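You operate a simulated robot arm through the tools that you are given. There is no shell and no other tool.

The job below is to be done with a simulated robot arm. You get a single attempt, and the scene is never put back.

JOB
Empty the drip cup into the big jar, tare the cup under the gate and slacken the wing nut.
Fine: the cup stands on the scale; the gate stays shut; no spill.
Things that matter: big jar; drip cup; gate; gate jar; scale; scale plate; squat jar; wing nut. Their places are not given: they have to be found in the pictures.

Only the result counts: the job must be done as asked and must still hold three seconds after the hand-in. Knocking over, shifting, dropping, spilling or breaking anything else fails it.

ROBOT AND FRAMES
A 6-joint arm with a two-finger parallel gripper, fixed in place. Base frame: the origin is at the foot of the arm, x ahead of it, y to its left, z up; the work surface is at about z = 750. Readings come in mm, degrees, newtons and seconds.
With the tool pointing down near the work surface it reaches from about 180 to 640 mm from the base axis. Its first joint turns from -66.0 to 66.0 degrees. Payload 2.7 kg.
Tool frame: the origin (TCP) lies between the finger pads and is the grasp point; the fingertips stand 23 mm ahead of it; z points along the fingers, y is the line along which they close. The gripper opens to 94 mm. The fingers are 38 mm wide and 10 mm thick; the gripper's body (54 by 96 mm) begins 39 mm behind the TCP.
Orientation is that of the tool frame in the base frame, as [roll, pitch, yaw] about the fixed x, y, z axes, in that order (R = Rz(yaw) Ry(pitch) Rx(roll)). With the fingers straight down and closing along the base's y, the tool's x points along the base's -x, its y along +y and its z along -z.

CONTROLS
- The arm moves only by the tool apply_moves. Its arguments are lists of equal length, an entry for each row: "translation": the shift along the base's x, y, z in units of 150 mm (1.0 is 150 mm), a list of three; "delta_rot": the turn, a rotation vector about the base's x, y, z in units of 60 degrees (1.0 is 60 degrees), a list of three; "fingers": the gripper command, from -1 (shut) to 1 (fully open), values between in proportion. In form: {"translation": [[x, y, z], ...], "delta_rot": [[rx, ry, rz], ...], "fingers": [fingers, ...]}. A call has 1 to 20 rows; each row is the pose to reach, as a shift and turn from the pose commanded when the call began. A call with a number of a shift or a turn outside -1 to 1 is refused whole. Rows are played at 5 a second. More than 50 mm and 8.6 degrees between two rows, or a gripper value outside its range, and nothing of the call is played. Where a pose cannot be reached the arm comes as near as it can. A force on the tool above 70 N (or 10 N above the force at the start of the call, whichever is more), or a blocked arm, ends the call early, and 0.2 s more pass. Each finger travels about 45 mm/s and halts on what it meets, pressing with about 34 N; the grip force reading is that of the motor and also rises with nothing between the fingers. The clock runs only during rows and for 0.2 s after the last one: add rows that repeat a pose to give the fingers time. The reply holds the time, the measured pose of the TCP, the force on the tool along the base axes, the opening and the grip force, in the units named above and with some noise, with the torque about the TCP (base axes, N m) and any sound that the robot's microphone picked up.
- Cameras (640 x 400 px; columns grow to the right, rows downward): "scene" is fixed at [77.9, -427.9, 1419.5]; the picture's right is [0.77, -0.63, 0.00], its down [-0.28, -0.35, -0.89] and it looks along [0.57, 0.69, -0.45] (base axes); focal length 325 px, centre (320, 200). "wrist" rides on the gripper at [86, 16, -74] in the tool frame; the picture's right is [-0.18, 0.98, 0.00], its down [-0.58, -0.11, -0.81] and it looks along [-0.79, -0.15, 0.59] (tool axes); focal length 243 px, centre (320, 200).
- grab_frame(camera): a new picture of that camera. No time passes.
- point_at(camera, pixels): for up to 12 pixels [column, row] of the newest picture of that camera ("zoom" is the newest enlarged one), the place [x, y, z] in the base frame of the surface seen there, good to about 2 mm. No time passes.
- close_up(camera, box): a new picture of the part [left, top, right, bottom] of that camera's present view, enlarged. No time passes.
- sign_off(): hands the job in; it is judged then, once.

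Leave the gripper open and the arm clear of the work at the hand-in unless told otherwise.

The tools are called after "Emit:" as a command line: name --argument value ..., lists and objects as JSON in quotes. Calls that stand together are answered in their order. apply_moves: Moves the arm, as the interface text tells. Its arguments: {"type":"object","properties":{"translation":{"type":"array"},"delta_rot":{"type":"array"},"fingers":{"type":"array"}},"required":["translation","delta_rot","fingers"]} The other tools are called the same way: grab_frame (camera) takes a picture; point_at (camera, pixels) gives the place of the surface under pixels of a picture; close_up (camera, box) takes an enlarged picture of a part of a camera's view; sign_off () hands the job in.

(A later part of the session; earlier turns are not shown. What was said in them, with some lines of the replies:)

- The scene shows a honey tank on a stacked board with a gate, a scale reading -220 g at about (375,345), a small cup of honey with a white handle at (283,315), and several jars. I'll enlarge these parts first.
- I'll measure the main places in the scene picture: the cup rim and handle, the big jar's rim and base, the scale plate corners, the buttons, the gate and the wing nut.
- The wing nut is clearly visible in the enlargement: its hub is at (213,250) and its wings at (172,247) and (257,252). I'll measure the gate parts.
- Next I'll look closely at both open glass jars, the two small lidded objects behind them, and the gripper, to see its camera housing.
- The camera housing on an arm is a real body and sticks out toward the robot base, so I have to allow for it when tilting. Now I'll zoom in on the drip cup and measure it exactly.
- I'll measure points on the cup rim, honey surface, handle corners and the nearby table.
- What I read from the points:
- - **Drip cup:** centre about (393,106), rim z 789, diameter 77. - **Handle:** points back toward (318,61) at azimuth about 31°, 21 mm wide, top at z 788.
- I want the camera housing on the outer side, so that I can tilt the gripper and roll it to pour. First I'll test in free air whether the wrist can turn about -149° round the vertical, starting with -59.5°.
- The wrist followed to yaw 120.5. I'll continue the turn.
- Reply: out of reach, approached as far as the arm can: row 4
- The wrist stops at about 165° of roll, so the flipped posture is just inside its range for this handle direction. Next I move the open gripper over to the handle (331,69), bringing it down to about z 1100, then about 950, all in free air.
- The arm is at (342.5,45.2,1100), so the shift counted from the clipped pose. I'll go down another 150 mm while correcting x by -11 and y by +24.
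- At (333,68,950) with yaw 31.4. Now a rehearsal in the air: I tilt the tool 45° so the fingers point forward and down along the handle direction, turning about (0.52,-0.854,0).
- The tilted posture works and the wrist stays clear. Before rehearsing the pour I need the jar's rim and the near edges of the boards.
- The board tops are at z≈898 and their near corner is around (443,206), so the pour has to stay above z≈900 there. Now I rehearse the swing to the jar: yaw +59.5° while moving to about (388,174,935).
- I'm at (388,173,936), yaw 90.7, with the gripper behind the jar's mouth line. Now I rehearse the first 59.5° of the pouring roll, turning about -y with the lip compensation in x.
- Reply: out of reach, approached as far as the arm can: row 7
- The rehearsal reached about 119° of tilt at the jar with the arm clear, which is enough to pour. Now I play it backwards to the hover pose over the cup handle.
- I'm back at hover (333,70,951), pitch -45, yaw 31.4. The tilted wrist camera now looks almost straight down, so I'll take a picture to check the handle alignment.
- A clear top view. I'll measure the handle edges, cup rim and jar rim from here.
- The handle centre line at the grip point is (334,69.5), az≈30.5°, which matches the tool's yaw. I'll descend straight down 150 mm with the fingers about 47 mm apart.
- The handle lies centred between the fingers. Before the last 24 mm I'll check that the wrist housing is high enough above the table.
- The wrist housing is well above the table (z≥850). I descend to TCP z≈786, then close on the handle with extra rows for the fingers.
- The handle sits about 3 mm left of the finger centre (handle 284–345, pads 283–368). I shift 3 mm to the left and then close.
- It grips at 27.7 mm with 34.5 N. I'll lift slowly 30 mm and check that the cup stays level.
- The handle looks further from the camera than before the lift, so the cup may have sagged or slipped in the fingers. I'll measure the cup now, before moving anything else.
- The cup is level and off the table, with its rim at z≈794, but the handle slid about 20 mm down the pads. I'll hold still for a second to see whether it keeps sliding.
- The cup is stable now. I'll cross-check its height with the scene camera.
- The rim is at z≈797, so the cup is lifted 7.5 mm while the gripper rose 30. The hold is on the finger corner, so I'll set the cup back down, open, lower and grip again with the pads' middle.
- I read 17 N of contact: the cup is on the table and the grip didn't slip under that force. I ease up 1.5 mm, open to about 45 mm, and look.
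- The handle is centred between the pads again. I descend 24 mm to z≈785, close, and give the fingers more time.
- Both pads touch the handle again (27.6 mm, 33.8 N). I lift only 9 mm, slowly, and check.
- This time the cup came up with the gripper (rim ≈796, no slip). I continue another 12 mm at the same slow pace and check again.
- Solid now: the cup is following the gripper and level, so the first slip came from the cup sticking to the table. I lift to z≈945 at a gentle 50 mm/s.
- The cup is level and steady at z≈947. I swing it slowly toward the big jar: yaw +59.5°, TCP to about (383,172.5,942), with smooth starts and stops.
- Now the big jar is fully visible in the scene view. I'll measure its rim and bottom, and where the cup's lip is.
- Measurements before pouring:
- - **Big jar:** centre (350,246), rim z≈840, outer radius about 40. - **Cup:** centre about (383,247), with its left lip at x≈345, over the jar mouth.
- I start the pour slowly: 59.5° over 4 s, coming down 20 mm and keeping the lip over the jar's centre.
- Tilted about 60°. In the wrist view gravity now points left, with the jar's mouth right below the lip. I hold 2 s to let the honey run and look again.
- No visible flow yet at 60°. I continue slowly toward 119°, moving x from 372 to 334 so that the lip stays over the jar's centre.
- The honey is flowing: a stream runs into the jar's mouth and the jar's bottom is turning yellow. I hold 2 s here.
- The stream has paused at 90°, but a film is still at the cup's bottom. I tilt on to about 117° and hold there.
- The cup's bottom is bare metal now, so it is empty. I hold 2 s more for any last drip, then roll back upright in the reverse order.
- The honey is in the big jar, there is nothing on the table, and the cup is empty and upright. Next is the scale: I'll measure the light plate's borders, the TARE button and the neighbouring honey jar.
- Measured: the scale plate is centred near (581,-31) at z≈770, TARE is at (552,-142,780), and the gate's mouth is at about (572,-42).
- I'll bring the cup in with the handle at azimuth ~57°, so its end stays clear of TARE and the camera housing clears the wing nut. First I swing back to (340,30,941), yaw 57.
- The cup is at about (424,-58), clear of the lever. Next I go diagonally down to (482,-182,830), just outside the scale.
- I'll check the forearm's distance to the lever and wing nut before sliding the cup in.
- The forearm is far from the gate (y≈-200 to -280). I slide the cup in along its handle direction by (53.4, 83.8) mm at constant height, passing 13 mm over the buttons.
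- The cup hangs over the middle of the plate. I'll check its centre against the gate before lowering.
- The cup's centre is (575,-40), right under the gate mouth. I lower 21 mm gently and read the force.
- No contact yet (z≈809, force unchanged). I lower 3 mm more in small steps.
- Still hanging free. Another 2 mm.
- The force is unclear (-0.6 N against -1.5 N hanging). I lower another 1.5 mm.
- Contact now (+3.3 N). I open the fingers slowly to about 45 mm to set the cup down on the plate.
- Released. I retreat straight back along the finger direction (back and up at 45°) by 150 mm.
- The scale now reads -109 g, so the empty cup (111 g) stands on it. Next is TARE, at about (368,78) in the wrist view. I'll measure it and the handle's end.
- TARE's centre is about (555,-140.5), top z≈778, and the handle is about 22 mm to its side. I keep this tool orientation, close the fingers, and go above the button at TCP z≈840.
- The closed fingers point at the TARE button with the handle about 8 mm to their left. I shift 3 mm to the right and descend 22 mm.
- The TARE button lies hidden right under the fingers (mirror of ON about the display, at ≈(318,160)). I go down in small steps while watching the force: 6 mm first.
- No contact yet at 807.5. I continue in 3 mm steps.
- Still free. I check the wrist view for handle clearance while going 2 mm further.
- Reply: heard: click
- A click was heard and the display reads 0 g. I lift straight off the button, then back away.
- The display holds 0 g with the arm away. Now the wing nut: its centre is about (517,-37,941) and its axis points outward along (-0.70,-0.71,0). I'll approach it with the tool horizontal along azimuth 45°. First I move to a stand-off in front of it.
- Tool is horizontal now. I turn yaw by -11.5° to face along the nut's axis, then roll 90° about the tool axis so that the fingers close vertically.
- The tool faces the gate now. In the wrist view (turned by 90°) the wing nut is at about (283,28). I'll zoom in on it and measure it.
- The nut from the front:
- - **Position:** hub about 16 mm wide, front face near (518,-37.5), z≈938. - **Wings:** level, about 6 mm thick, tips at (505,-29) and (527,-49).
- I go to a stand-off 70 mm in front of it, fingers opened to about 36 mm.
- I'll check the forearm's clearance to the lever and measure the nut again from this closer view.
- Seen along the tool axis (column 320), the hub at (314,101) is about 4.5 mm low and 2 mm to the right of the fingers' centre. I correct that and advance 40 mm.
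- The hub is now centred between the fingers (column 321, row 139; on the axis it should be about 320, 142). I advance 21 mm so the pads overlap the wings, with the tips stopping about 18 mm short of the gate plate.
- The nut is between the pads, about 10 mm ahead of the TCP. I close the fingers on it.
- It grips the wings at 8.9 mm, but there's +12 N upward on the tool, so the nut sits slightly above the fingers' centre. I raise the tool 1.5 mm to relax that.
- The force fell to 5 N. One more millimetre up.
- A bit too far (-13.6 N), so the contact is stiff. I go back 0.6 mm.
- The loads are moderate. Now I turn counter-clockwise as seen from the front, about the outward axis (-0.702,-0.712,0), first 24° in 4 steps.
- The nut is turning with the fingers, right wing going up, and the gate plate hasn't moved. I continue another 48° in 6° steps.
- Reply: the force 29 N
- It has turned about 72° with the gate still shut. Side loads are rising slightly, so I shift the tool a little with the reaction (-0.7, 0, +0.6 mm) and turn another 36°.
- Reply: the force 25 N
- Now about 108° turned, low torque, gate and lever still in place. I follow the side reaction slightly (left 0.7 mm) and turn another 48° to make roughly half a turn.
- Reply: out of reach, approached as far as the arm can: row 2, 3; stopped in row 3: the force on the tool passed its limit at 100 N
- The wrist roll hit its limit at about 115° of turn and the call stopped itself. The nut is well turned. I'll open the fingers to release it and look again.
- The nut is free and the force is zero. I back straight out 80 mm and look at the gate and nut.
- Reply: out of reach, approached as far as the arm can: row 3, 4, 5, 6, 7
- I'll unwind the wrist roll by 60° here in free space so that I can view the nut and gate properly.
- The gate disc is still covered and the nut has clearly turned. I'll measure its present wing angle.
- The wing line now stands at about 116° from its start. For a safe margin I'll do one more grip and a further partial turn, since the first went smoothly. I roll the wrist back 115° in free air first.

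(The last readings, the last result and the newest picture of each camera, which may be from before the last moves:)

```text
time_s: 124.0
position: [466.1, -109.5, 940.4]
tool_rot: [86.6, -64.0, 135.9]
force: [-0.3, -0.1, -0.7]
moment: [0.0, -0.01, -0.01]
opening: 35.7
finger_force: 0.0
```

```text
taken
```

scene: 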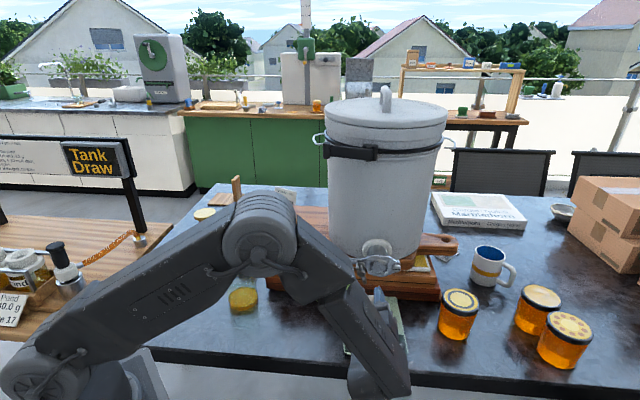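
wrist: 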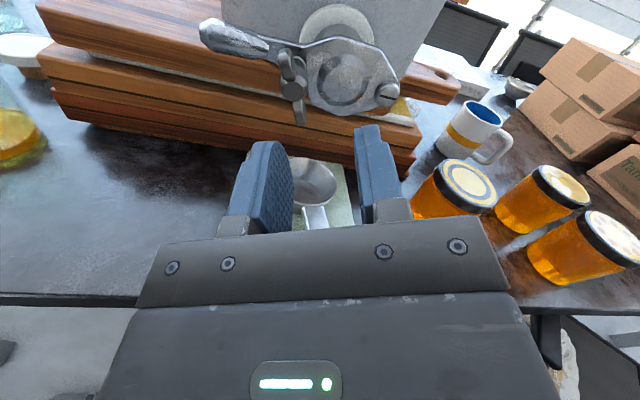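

This is a good frontal view: gate shut, nut's wings steep, lever untouched. I straighten the tool slightly (yaw +2.6°, 1.5° down) and line up 62 mm in front of the nut.

Emit:
apply_moves --translation '[[0.009, 0.042, -0.011], [0.018, 0.083, -0.022], [0.027, 0.125, -0.03], [0.027, 0.125, -0.03]]' --delta_rot '[[-0.006, 0.006, 0.015], [-0.012, 0.012, 0.03], [-0.0177, 0.0177, 0.043], [-0.0177, 0.0177, 0.043]]' --fingers '[-0.25, -0.25, -0.25, -0.25]'

Emit:
grab_frame --camera "wrist"

Emit:
close_up --camera "wrist" --box '[240, 30, 400, 190]'

```text
time_s: 125.0
position: [471.7, -89.4, 936.9]
tool_rot: [90.1, -64.0, 135.3]
force: [0.1, 0.0, -0.6]
moment: [0.03, -0.01, 0.0]
opening: 35.4
finger_force: 0.1
```

```text
taken
```

wrist: 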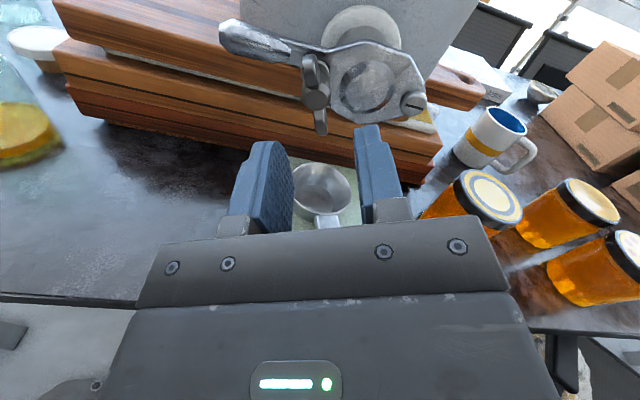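

```text
2.50 times, centred on (320, 110) of wrist
```

zoom: 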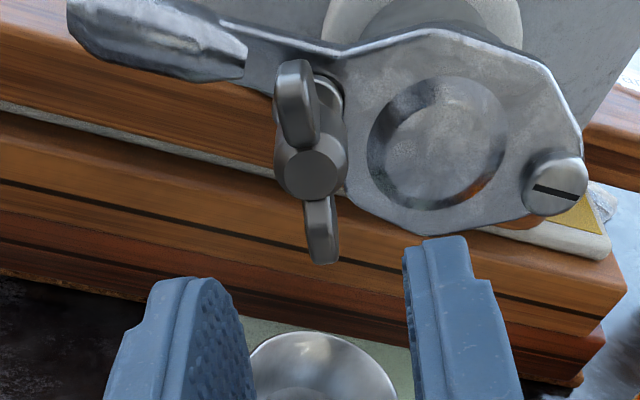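

The hub is at (316,100) against the axis at (320,99): a 2.5 mm offset across the fingers. I correct that and advance 40 mm.

Emit:
apply_moves --translation '[[0.036, 0.058, -0.007], [0.083, 0.105, -0.007], [0.13, 0.153, -0.007], [0.177, 0.2, -0.007], [0.177, 0.2, -0.007]]' --delta_rot '[[0, 0, 0], [0, 0, 0], [0, 0, 0], [0, 0, 0], [0, 0, 0]]' --fingers '[-0.25, -0.25, -0.25, -0.25, -0.25]'

Emit:
close_up --camera "wrist" --box '[240, 50, 400, 230]'

```text
time_s: 126.2
position: [497.4, -60.9, 934.7]
tool_rot: [90.0, -63.9, 135.2]
force: [-0.8, -0.6, 0.2]
moment: [-0.04, -0.03, 0.01]
opening: 35.2
finger_force: 0.0
```

```text
2.22 times, centred on (320, 140) of wrist
```

zoom: 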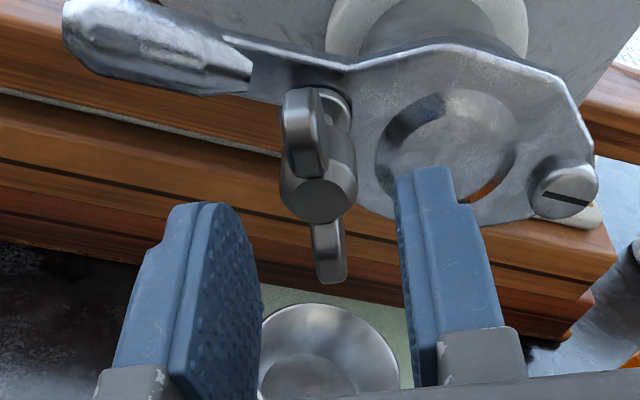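

Centred now (319,140). I advance 20 mm more over the nut.

Emit:
apply_moves --translation '[[0.025, 0.025, 0], [0.05, 0.05, 0], [0.075, 0.076, 0], [0.094, 0.095, 0], [0.094, 0.095, 0]]' --delta_rot '[[0, 0, 0], [0, 0, 0], [0, 0, 0], [0, 0, 0], [0, 0, 0]]' --fingers '[-0.25, -0.25, -0.25, -0.25, -0.25]'

Emit:
close_up --camera "wrist" --box '[240, 50, 400, 230]'

```text
time_s: 127.4
position: [510.7, -45.5, 935.5]
tool_rot: [90.1, -64.0, 135.3]
force: [0.7, 0.5, -0.4]
moment: [0.03, 0.04, 0.02]
opening: 35.3
finger_force: 0.0
```

```text
2.22 times, centred on (320, 140) of wrist
```

zoom: 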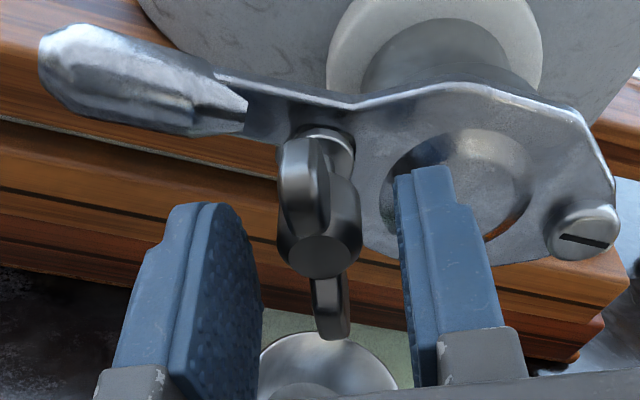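

The nut's wings are in the middle between the pads and the lever is clear above. I close.

Emit:
apply_moves --translation '[[0, 0, 0], [0, 0, 0], [0, 0, 0], [0, 0, 0], [0, 0, 0], [0, 0, 0]]' --delta_rot '[[0, 0, 0], [0, 0, 0], [0, 0, 0], [0, 0, 0], [0, 0, 0], [0, 0, 0]]' --fingers '[-0.4, -0.55, -0.7, -1, -1, -1]'

Emit:
close_up --camera "wrist" --box '[200, 30, 440, 230]'

```text
time_s: 128.8
position: [511.2, -45.8, 933.8]
tool_rot: [90.0, -64.0, 135.3]
force: [-1.1, 1.4, -1.0]
moment: [0.1, -0.06, -0.64]
opening: 8.5
finger_force: 45.3
```

```text
2.00 times, centred on (320, 130) of wrist
```

zoom: 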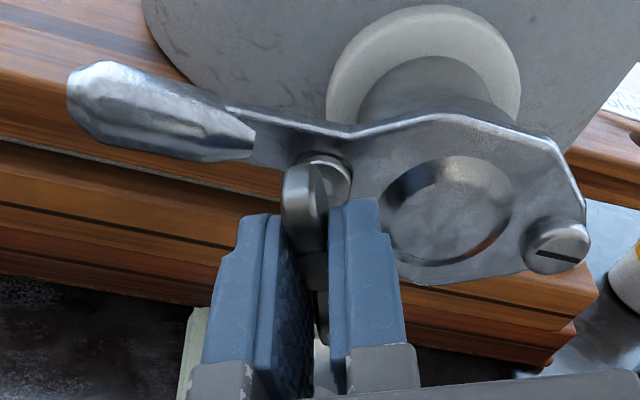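

Well-balanced grip (forces near zero). I turn counter-clockwise 36°, then check the loads.

Emit:
apply_moves --translation '[[0, 0, 0], [0, 0, 0], [0, 0, 0], [0, 0, 0], [0, 0, 0], [0, 0, 0], [0, 0, 0]]' --delta_rot '[[-0.0702, -0.0712, 0], [-0.1404, -0.1424, 0], [-0.2106, -0.2136, 0], [-0.2808, -0.2848, 0], [-0.351, -0.356, 0], [-0.4212, -0.4272, 0], [-0.4212, -0.4272, 0]]' --fingers '[-1, -1, -1, -1, -1, -1, -1]'

Emit:
close_up --camera "wrist" --box '[200, 30, 440, 230]'

```text
time_s: 130.4
position: [510.1, -45.5, 934.5]
tool_rot: [89.9, -28.2, 135.4]
force: [-5.1, -7.3, 1.0]
moment: [0.84, 1.65, -1.1]
opening: 9.1
finger_force: 45.5
```

```text
2.00 times, centred on (320, 130) of wrist
```

zoom: 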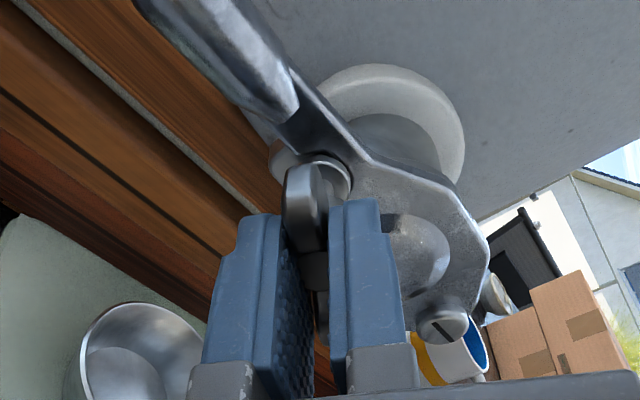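

A torque of about 1.8 N·m now resists, so the nut has come to the end of its free travel at about 150°. It's fully slack, so I stop here. I ease back 4° and open the fingers.

Emit:
apply_moves --translation '[[0, 0, 0], [0, 0, 0], [0, 0, 0], [0, 0, 0], [0, 0, 0], [0, 0, 0], [0, 0, 0]]' --delta_rot '[[0.023, 0.024, 0], [0.047, 0.0475, 0], [0.047, 0.0475, 0], [0.047, 0.0475, 0], [0.047, 0.0475, 0], [0.047, 0.0475, 0], [0.047, 0.0475, 0]]' --fingers '[-1, -1, -1, -0.7, -0.5, -0.25, -0.25]'

Emit:
close_up --camera "wrist" --box '[200, 30, 440, 230]'

```text
time_s: 132.0
position: [511.2, -45.9, 934.8]
tool_rot: [89.9, -32.0, 135.4]
force: [-0.9, -0.2, -0.3]
moment: [-0.01, 0.02, -0.02]
opening: 34.9
finger_force: 0.1
```

```text
2.00 times, centred on (320, 130) of wrist
```

zoom: 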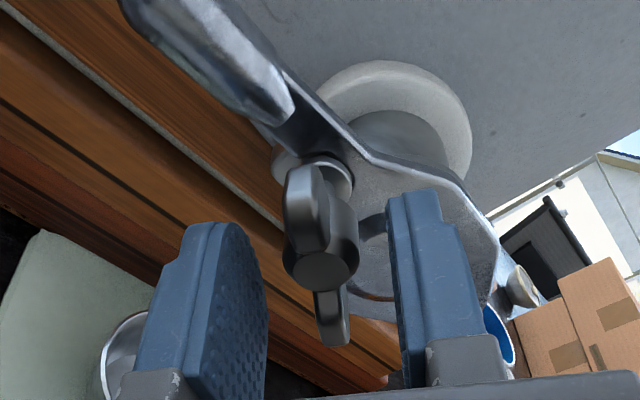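

Released and free. I back straight out 90 mm along the tool axis.

Emit:
apply_moves --translation '[[-0.035, -0.036, 0], [-0.1, -0.101, 0], [-0.18, -0.182, 0], [-0.26, -0.263, 0], [-0.34, -0.344, 0], [-0.4, -0.405, 0], [-0.422, -0.427, 0], [-0.422, -0.427, 0]]' --delta_rot '[[0, 0, 0], [0, 0, 0], [0, 0, 0], [0, 0, 0], [0, 0, 0], [0, 0, 0], [0, 0, 0], [0, 0, 0]]' --fingers '[-0.25, -0.25, -0.25, -0.25, -0.25, -0.25, -0.25, -0.25]'

Emit:
grab_frame --camera "wrist"

Emit:
grab_frame --camera "scene"

```text
time_s: 133.8
position: [448.2, -109.4, 935.2]
tool_rot: [90.1, -32.0, 135.4]
force: [0.9, 0.1, 0.2]
moment: [0.0, 0.0, 0.0]
opening: 35.3
finger_force: 0.2
```

```text
taken
```

wrist: 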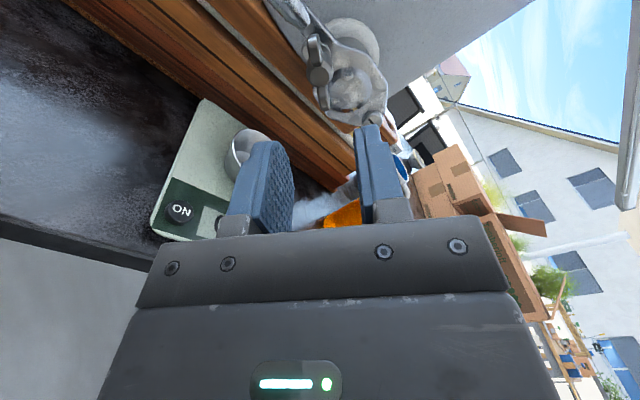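

```text
taken
```

scene: 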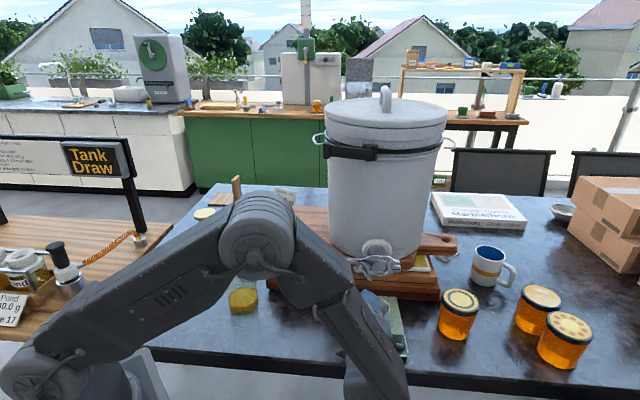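

Now I move the arm up and back, open the gripper fully, and check the whole scene.

Emit:
apply_moves --translation '[[-0.05, 0, 0.12], [-0.12, 0.0, 0.28], [-0.2, 0.0, 0.45], [-0.28, 0.02, 0.62], [-0.36, 0.05, 0.78], [-0.44, 0.1, 0.9], [-0.5, 0.15, 1.0], [-0.5, 0.15, 1.0], [-0.5, 0.15, 1.0]]' --delta_rot '[[0, 0, 0], [0, 0, 0], [0, 0, 0], [0, 0, 0], [0, 0, 0], [0, 0, 0], [0, 0, 0], [0, 0, 0], [0, 0, 0]]' --fingers '[-0.25, -0.25, 0, 0.3, 0.6, 0.8, 1, 1, 1]'

Emit:
grab_frame --camera "scene"

Emit:
close_up --camera "scene" --box '[320, 225, 430, 360]'

```text
time_s: 135.8
position: [373.5, -88.9, 1084.5]
tool_rot: [89.9, -32.0, 135.4]
force: [-0.7, 0.1, -0.8]
moment: [0.03, -0.01, 0.01]
opening: 93.9
finger_force: 0.0
```

```text
taken
```

scene: 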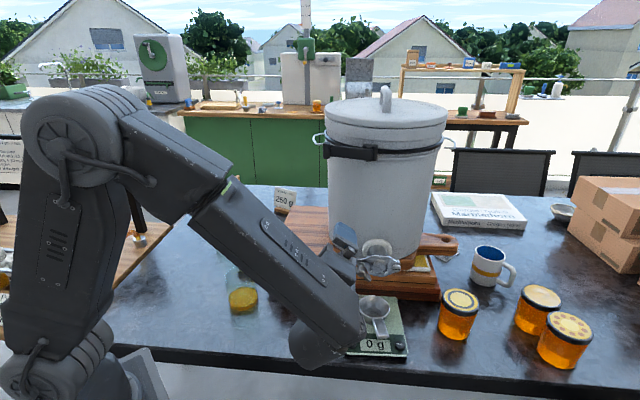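

```text
2.96 times, centred on (375, 292) of scene
```

zoom: 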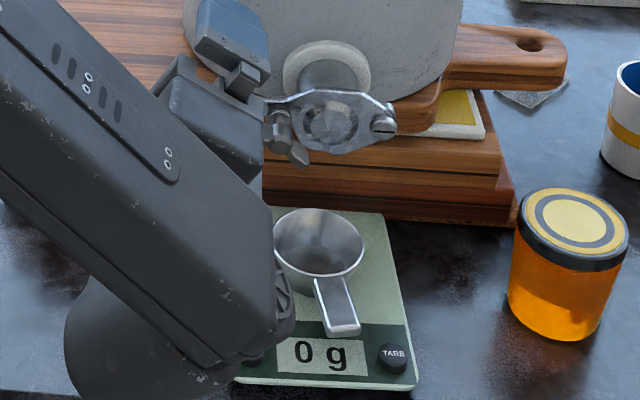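

The display still reads 0 g with the cup on the plate and the gate closed. I move the arm further clear for a final check.

Emit:
apply_moves --translation '[[-0.06, 0.1, 0.08], [-0.14, 0.25, 0.18], [-0.22, 0.4, 0.28], [-0.3, 0.55, 0.38], [-0.36, 0.7, 0.46], [-0.4, 0.8, 0.5], [-0.4, 0.8, 0.5]]' --delta_rot '[[0, 0, 0], [0, 0, 0], [0, 0, 0], [0, 0, 0], [0, 0, 0], [0, 0, 0], [0, 0, 0]]' --fingers '[1, 1, 1, 1, 1, 1, 1]'

Emit:
grab_frame --camera "scene"

Emit:
close_up --camera "scene" --box '[325, 230, 435, 360]'

Emit:
close_up --camera "scene" --box '[180, 180, 340, 340]'

```text
time_s: 137.4
position: [312.9, 33.3, 1160.3]
tool_rot: [90.0, -32.0, 135.4]
force: [0.9, 0.2, 0.2]
moment: [0.02, 0.04, -0.01]
opening: 93.9
finger_force: 0.0
```

```text
taken
```

scene: 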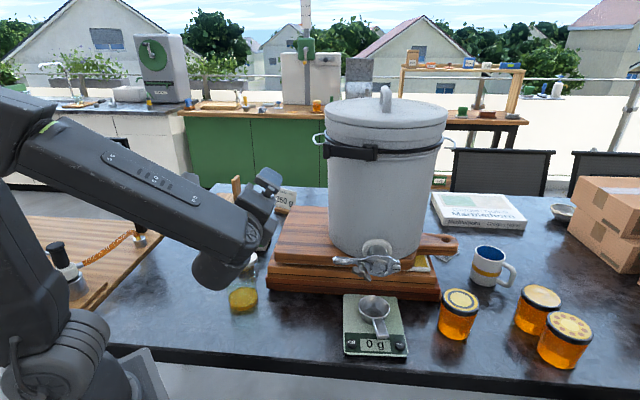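

```text
3.08 times, centred on (380, 295) of scene
```

zoom: 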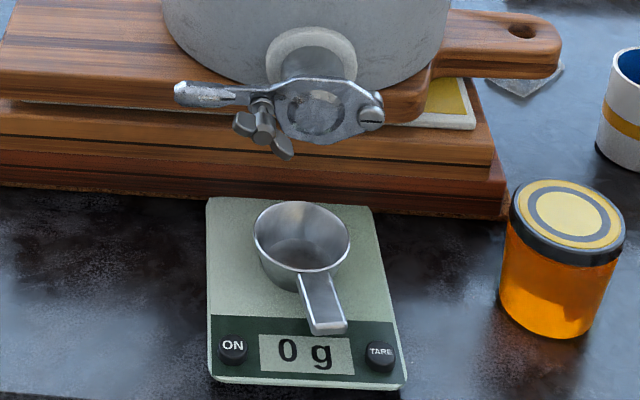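

```text
2.50 times, centred on (260, 260) of scene
```

zoom: 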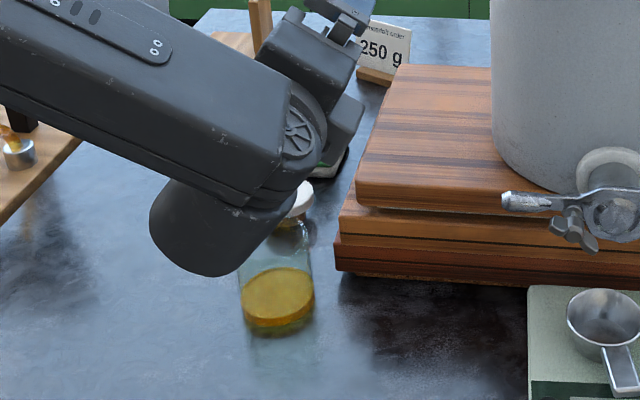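

Final check:

- **Honey:** it is in the big jar, with no spill visible.
- **Cup:** empty, on the scale plate under the gate, and the display reads 0 g.
- **Gate:** shut, with its lever where it was.
- **Wing nut:** turned about 150° counter-clockwise.
- **Arm:** clear of the work, gripper open.

I hand the job in.

Emit:
sign_off

```text
The job is handed in.
```

I finished all three parts of the job and handed it in. No verdict has come back yet.

- **Drip cup:** I emptied it into the big jar. No spill shows in the pictures, and the cup's bottom was bare metal afterwards.
- **Scale:** the cup (111 g empty) stands on the scale plate under the gate. I pressed TARE, heard the click, and the display held 0 g to the end.
- **Wing nut:** I turned it about 150° counter-clockwise in two grips. It stopped with about 1.8 N·m of resistance, so I took that as the end of its free travel.
- **Gate:** it stayed shut, and its lever looks to be where it was.

- **Cup slip:** on the first lift the cup slipped about 20 mm in the fingers but stayed level. I set it down and gripped it again before pouring.
- **Force stop:** during the first turn of the nut, the wrist reached the end of its range and a move stopped at 100 N. I saw no change at the gate afterwards.

At the hand-in the gripper was open and the arm was clear of the work.
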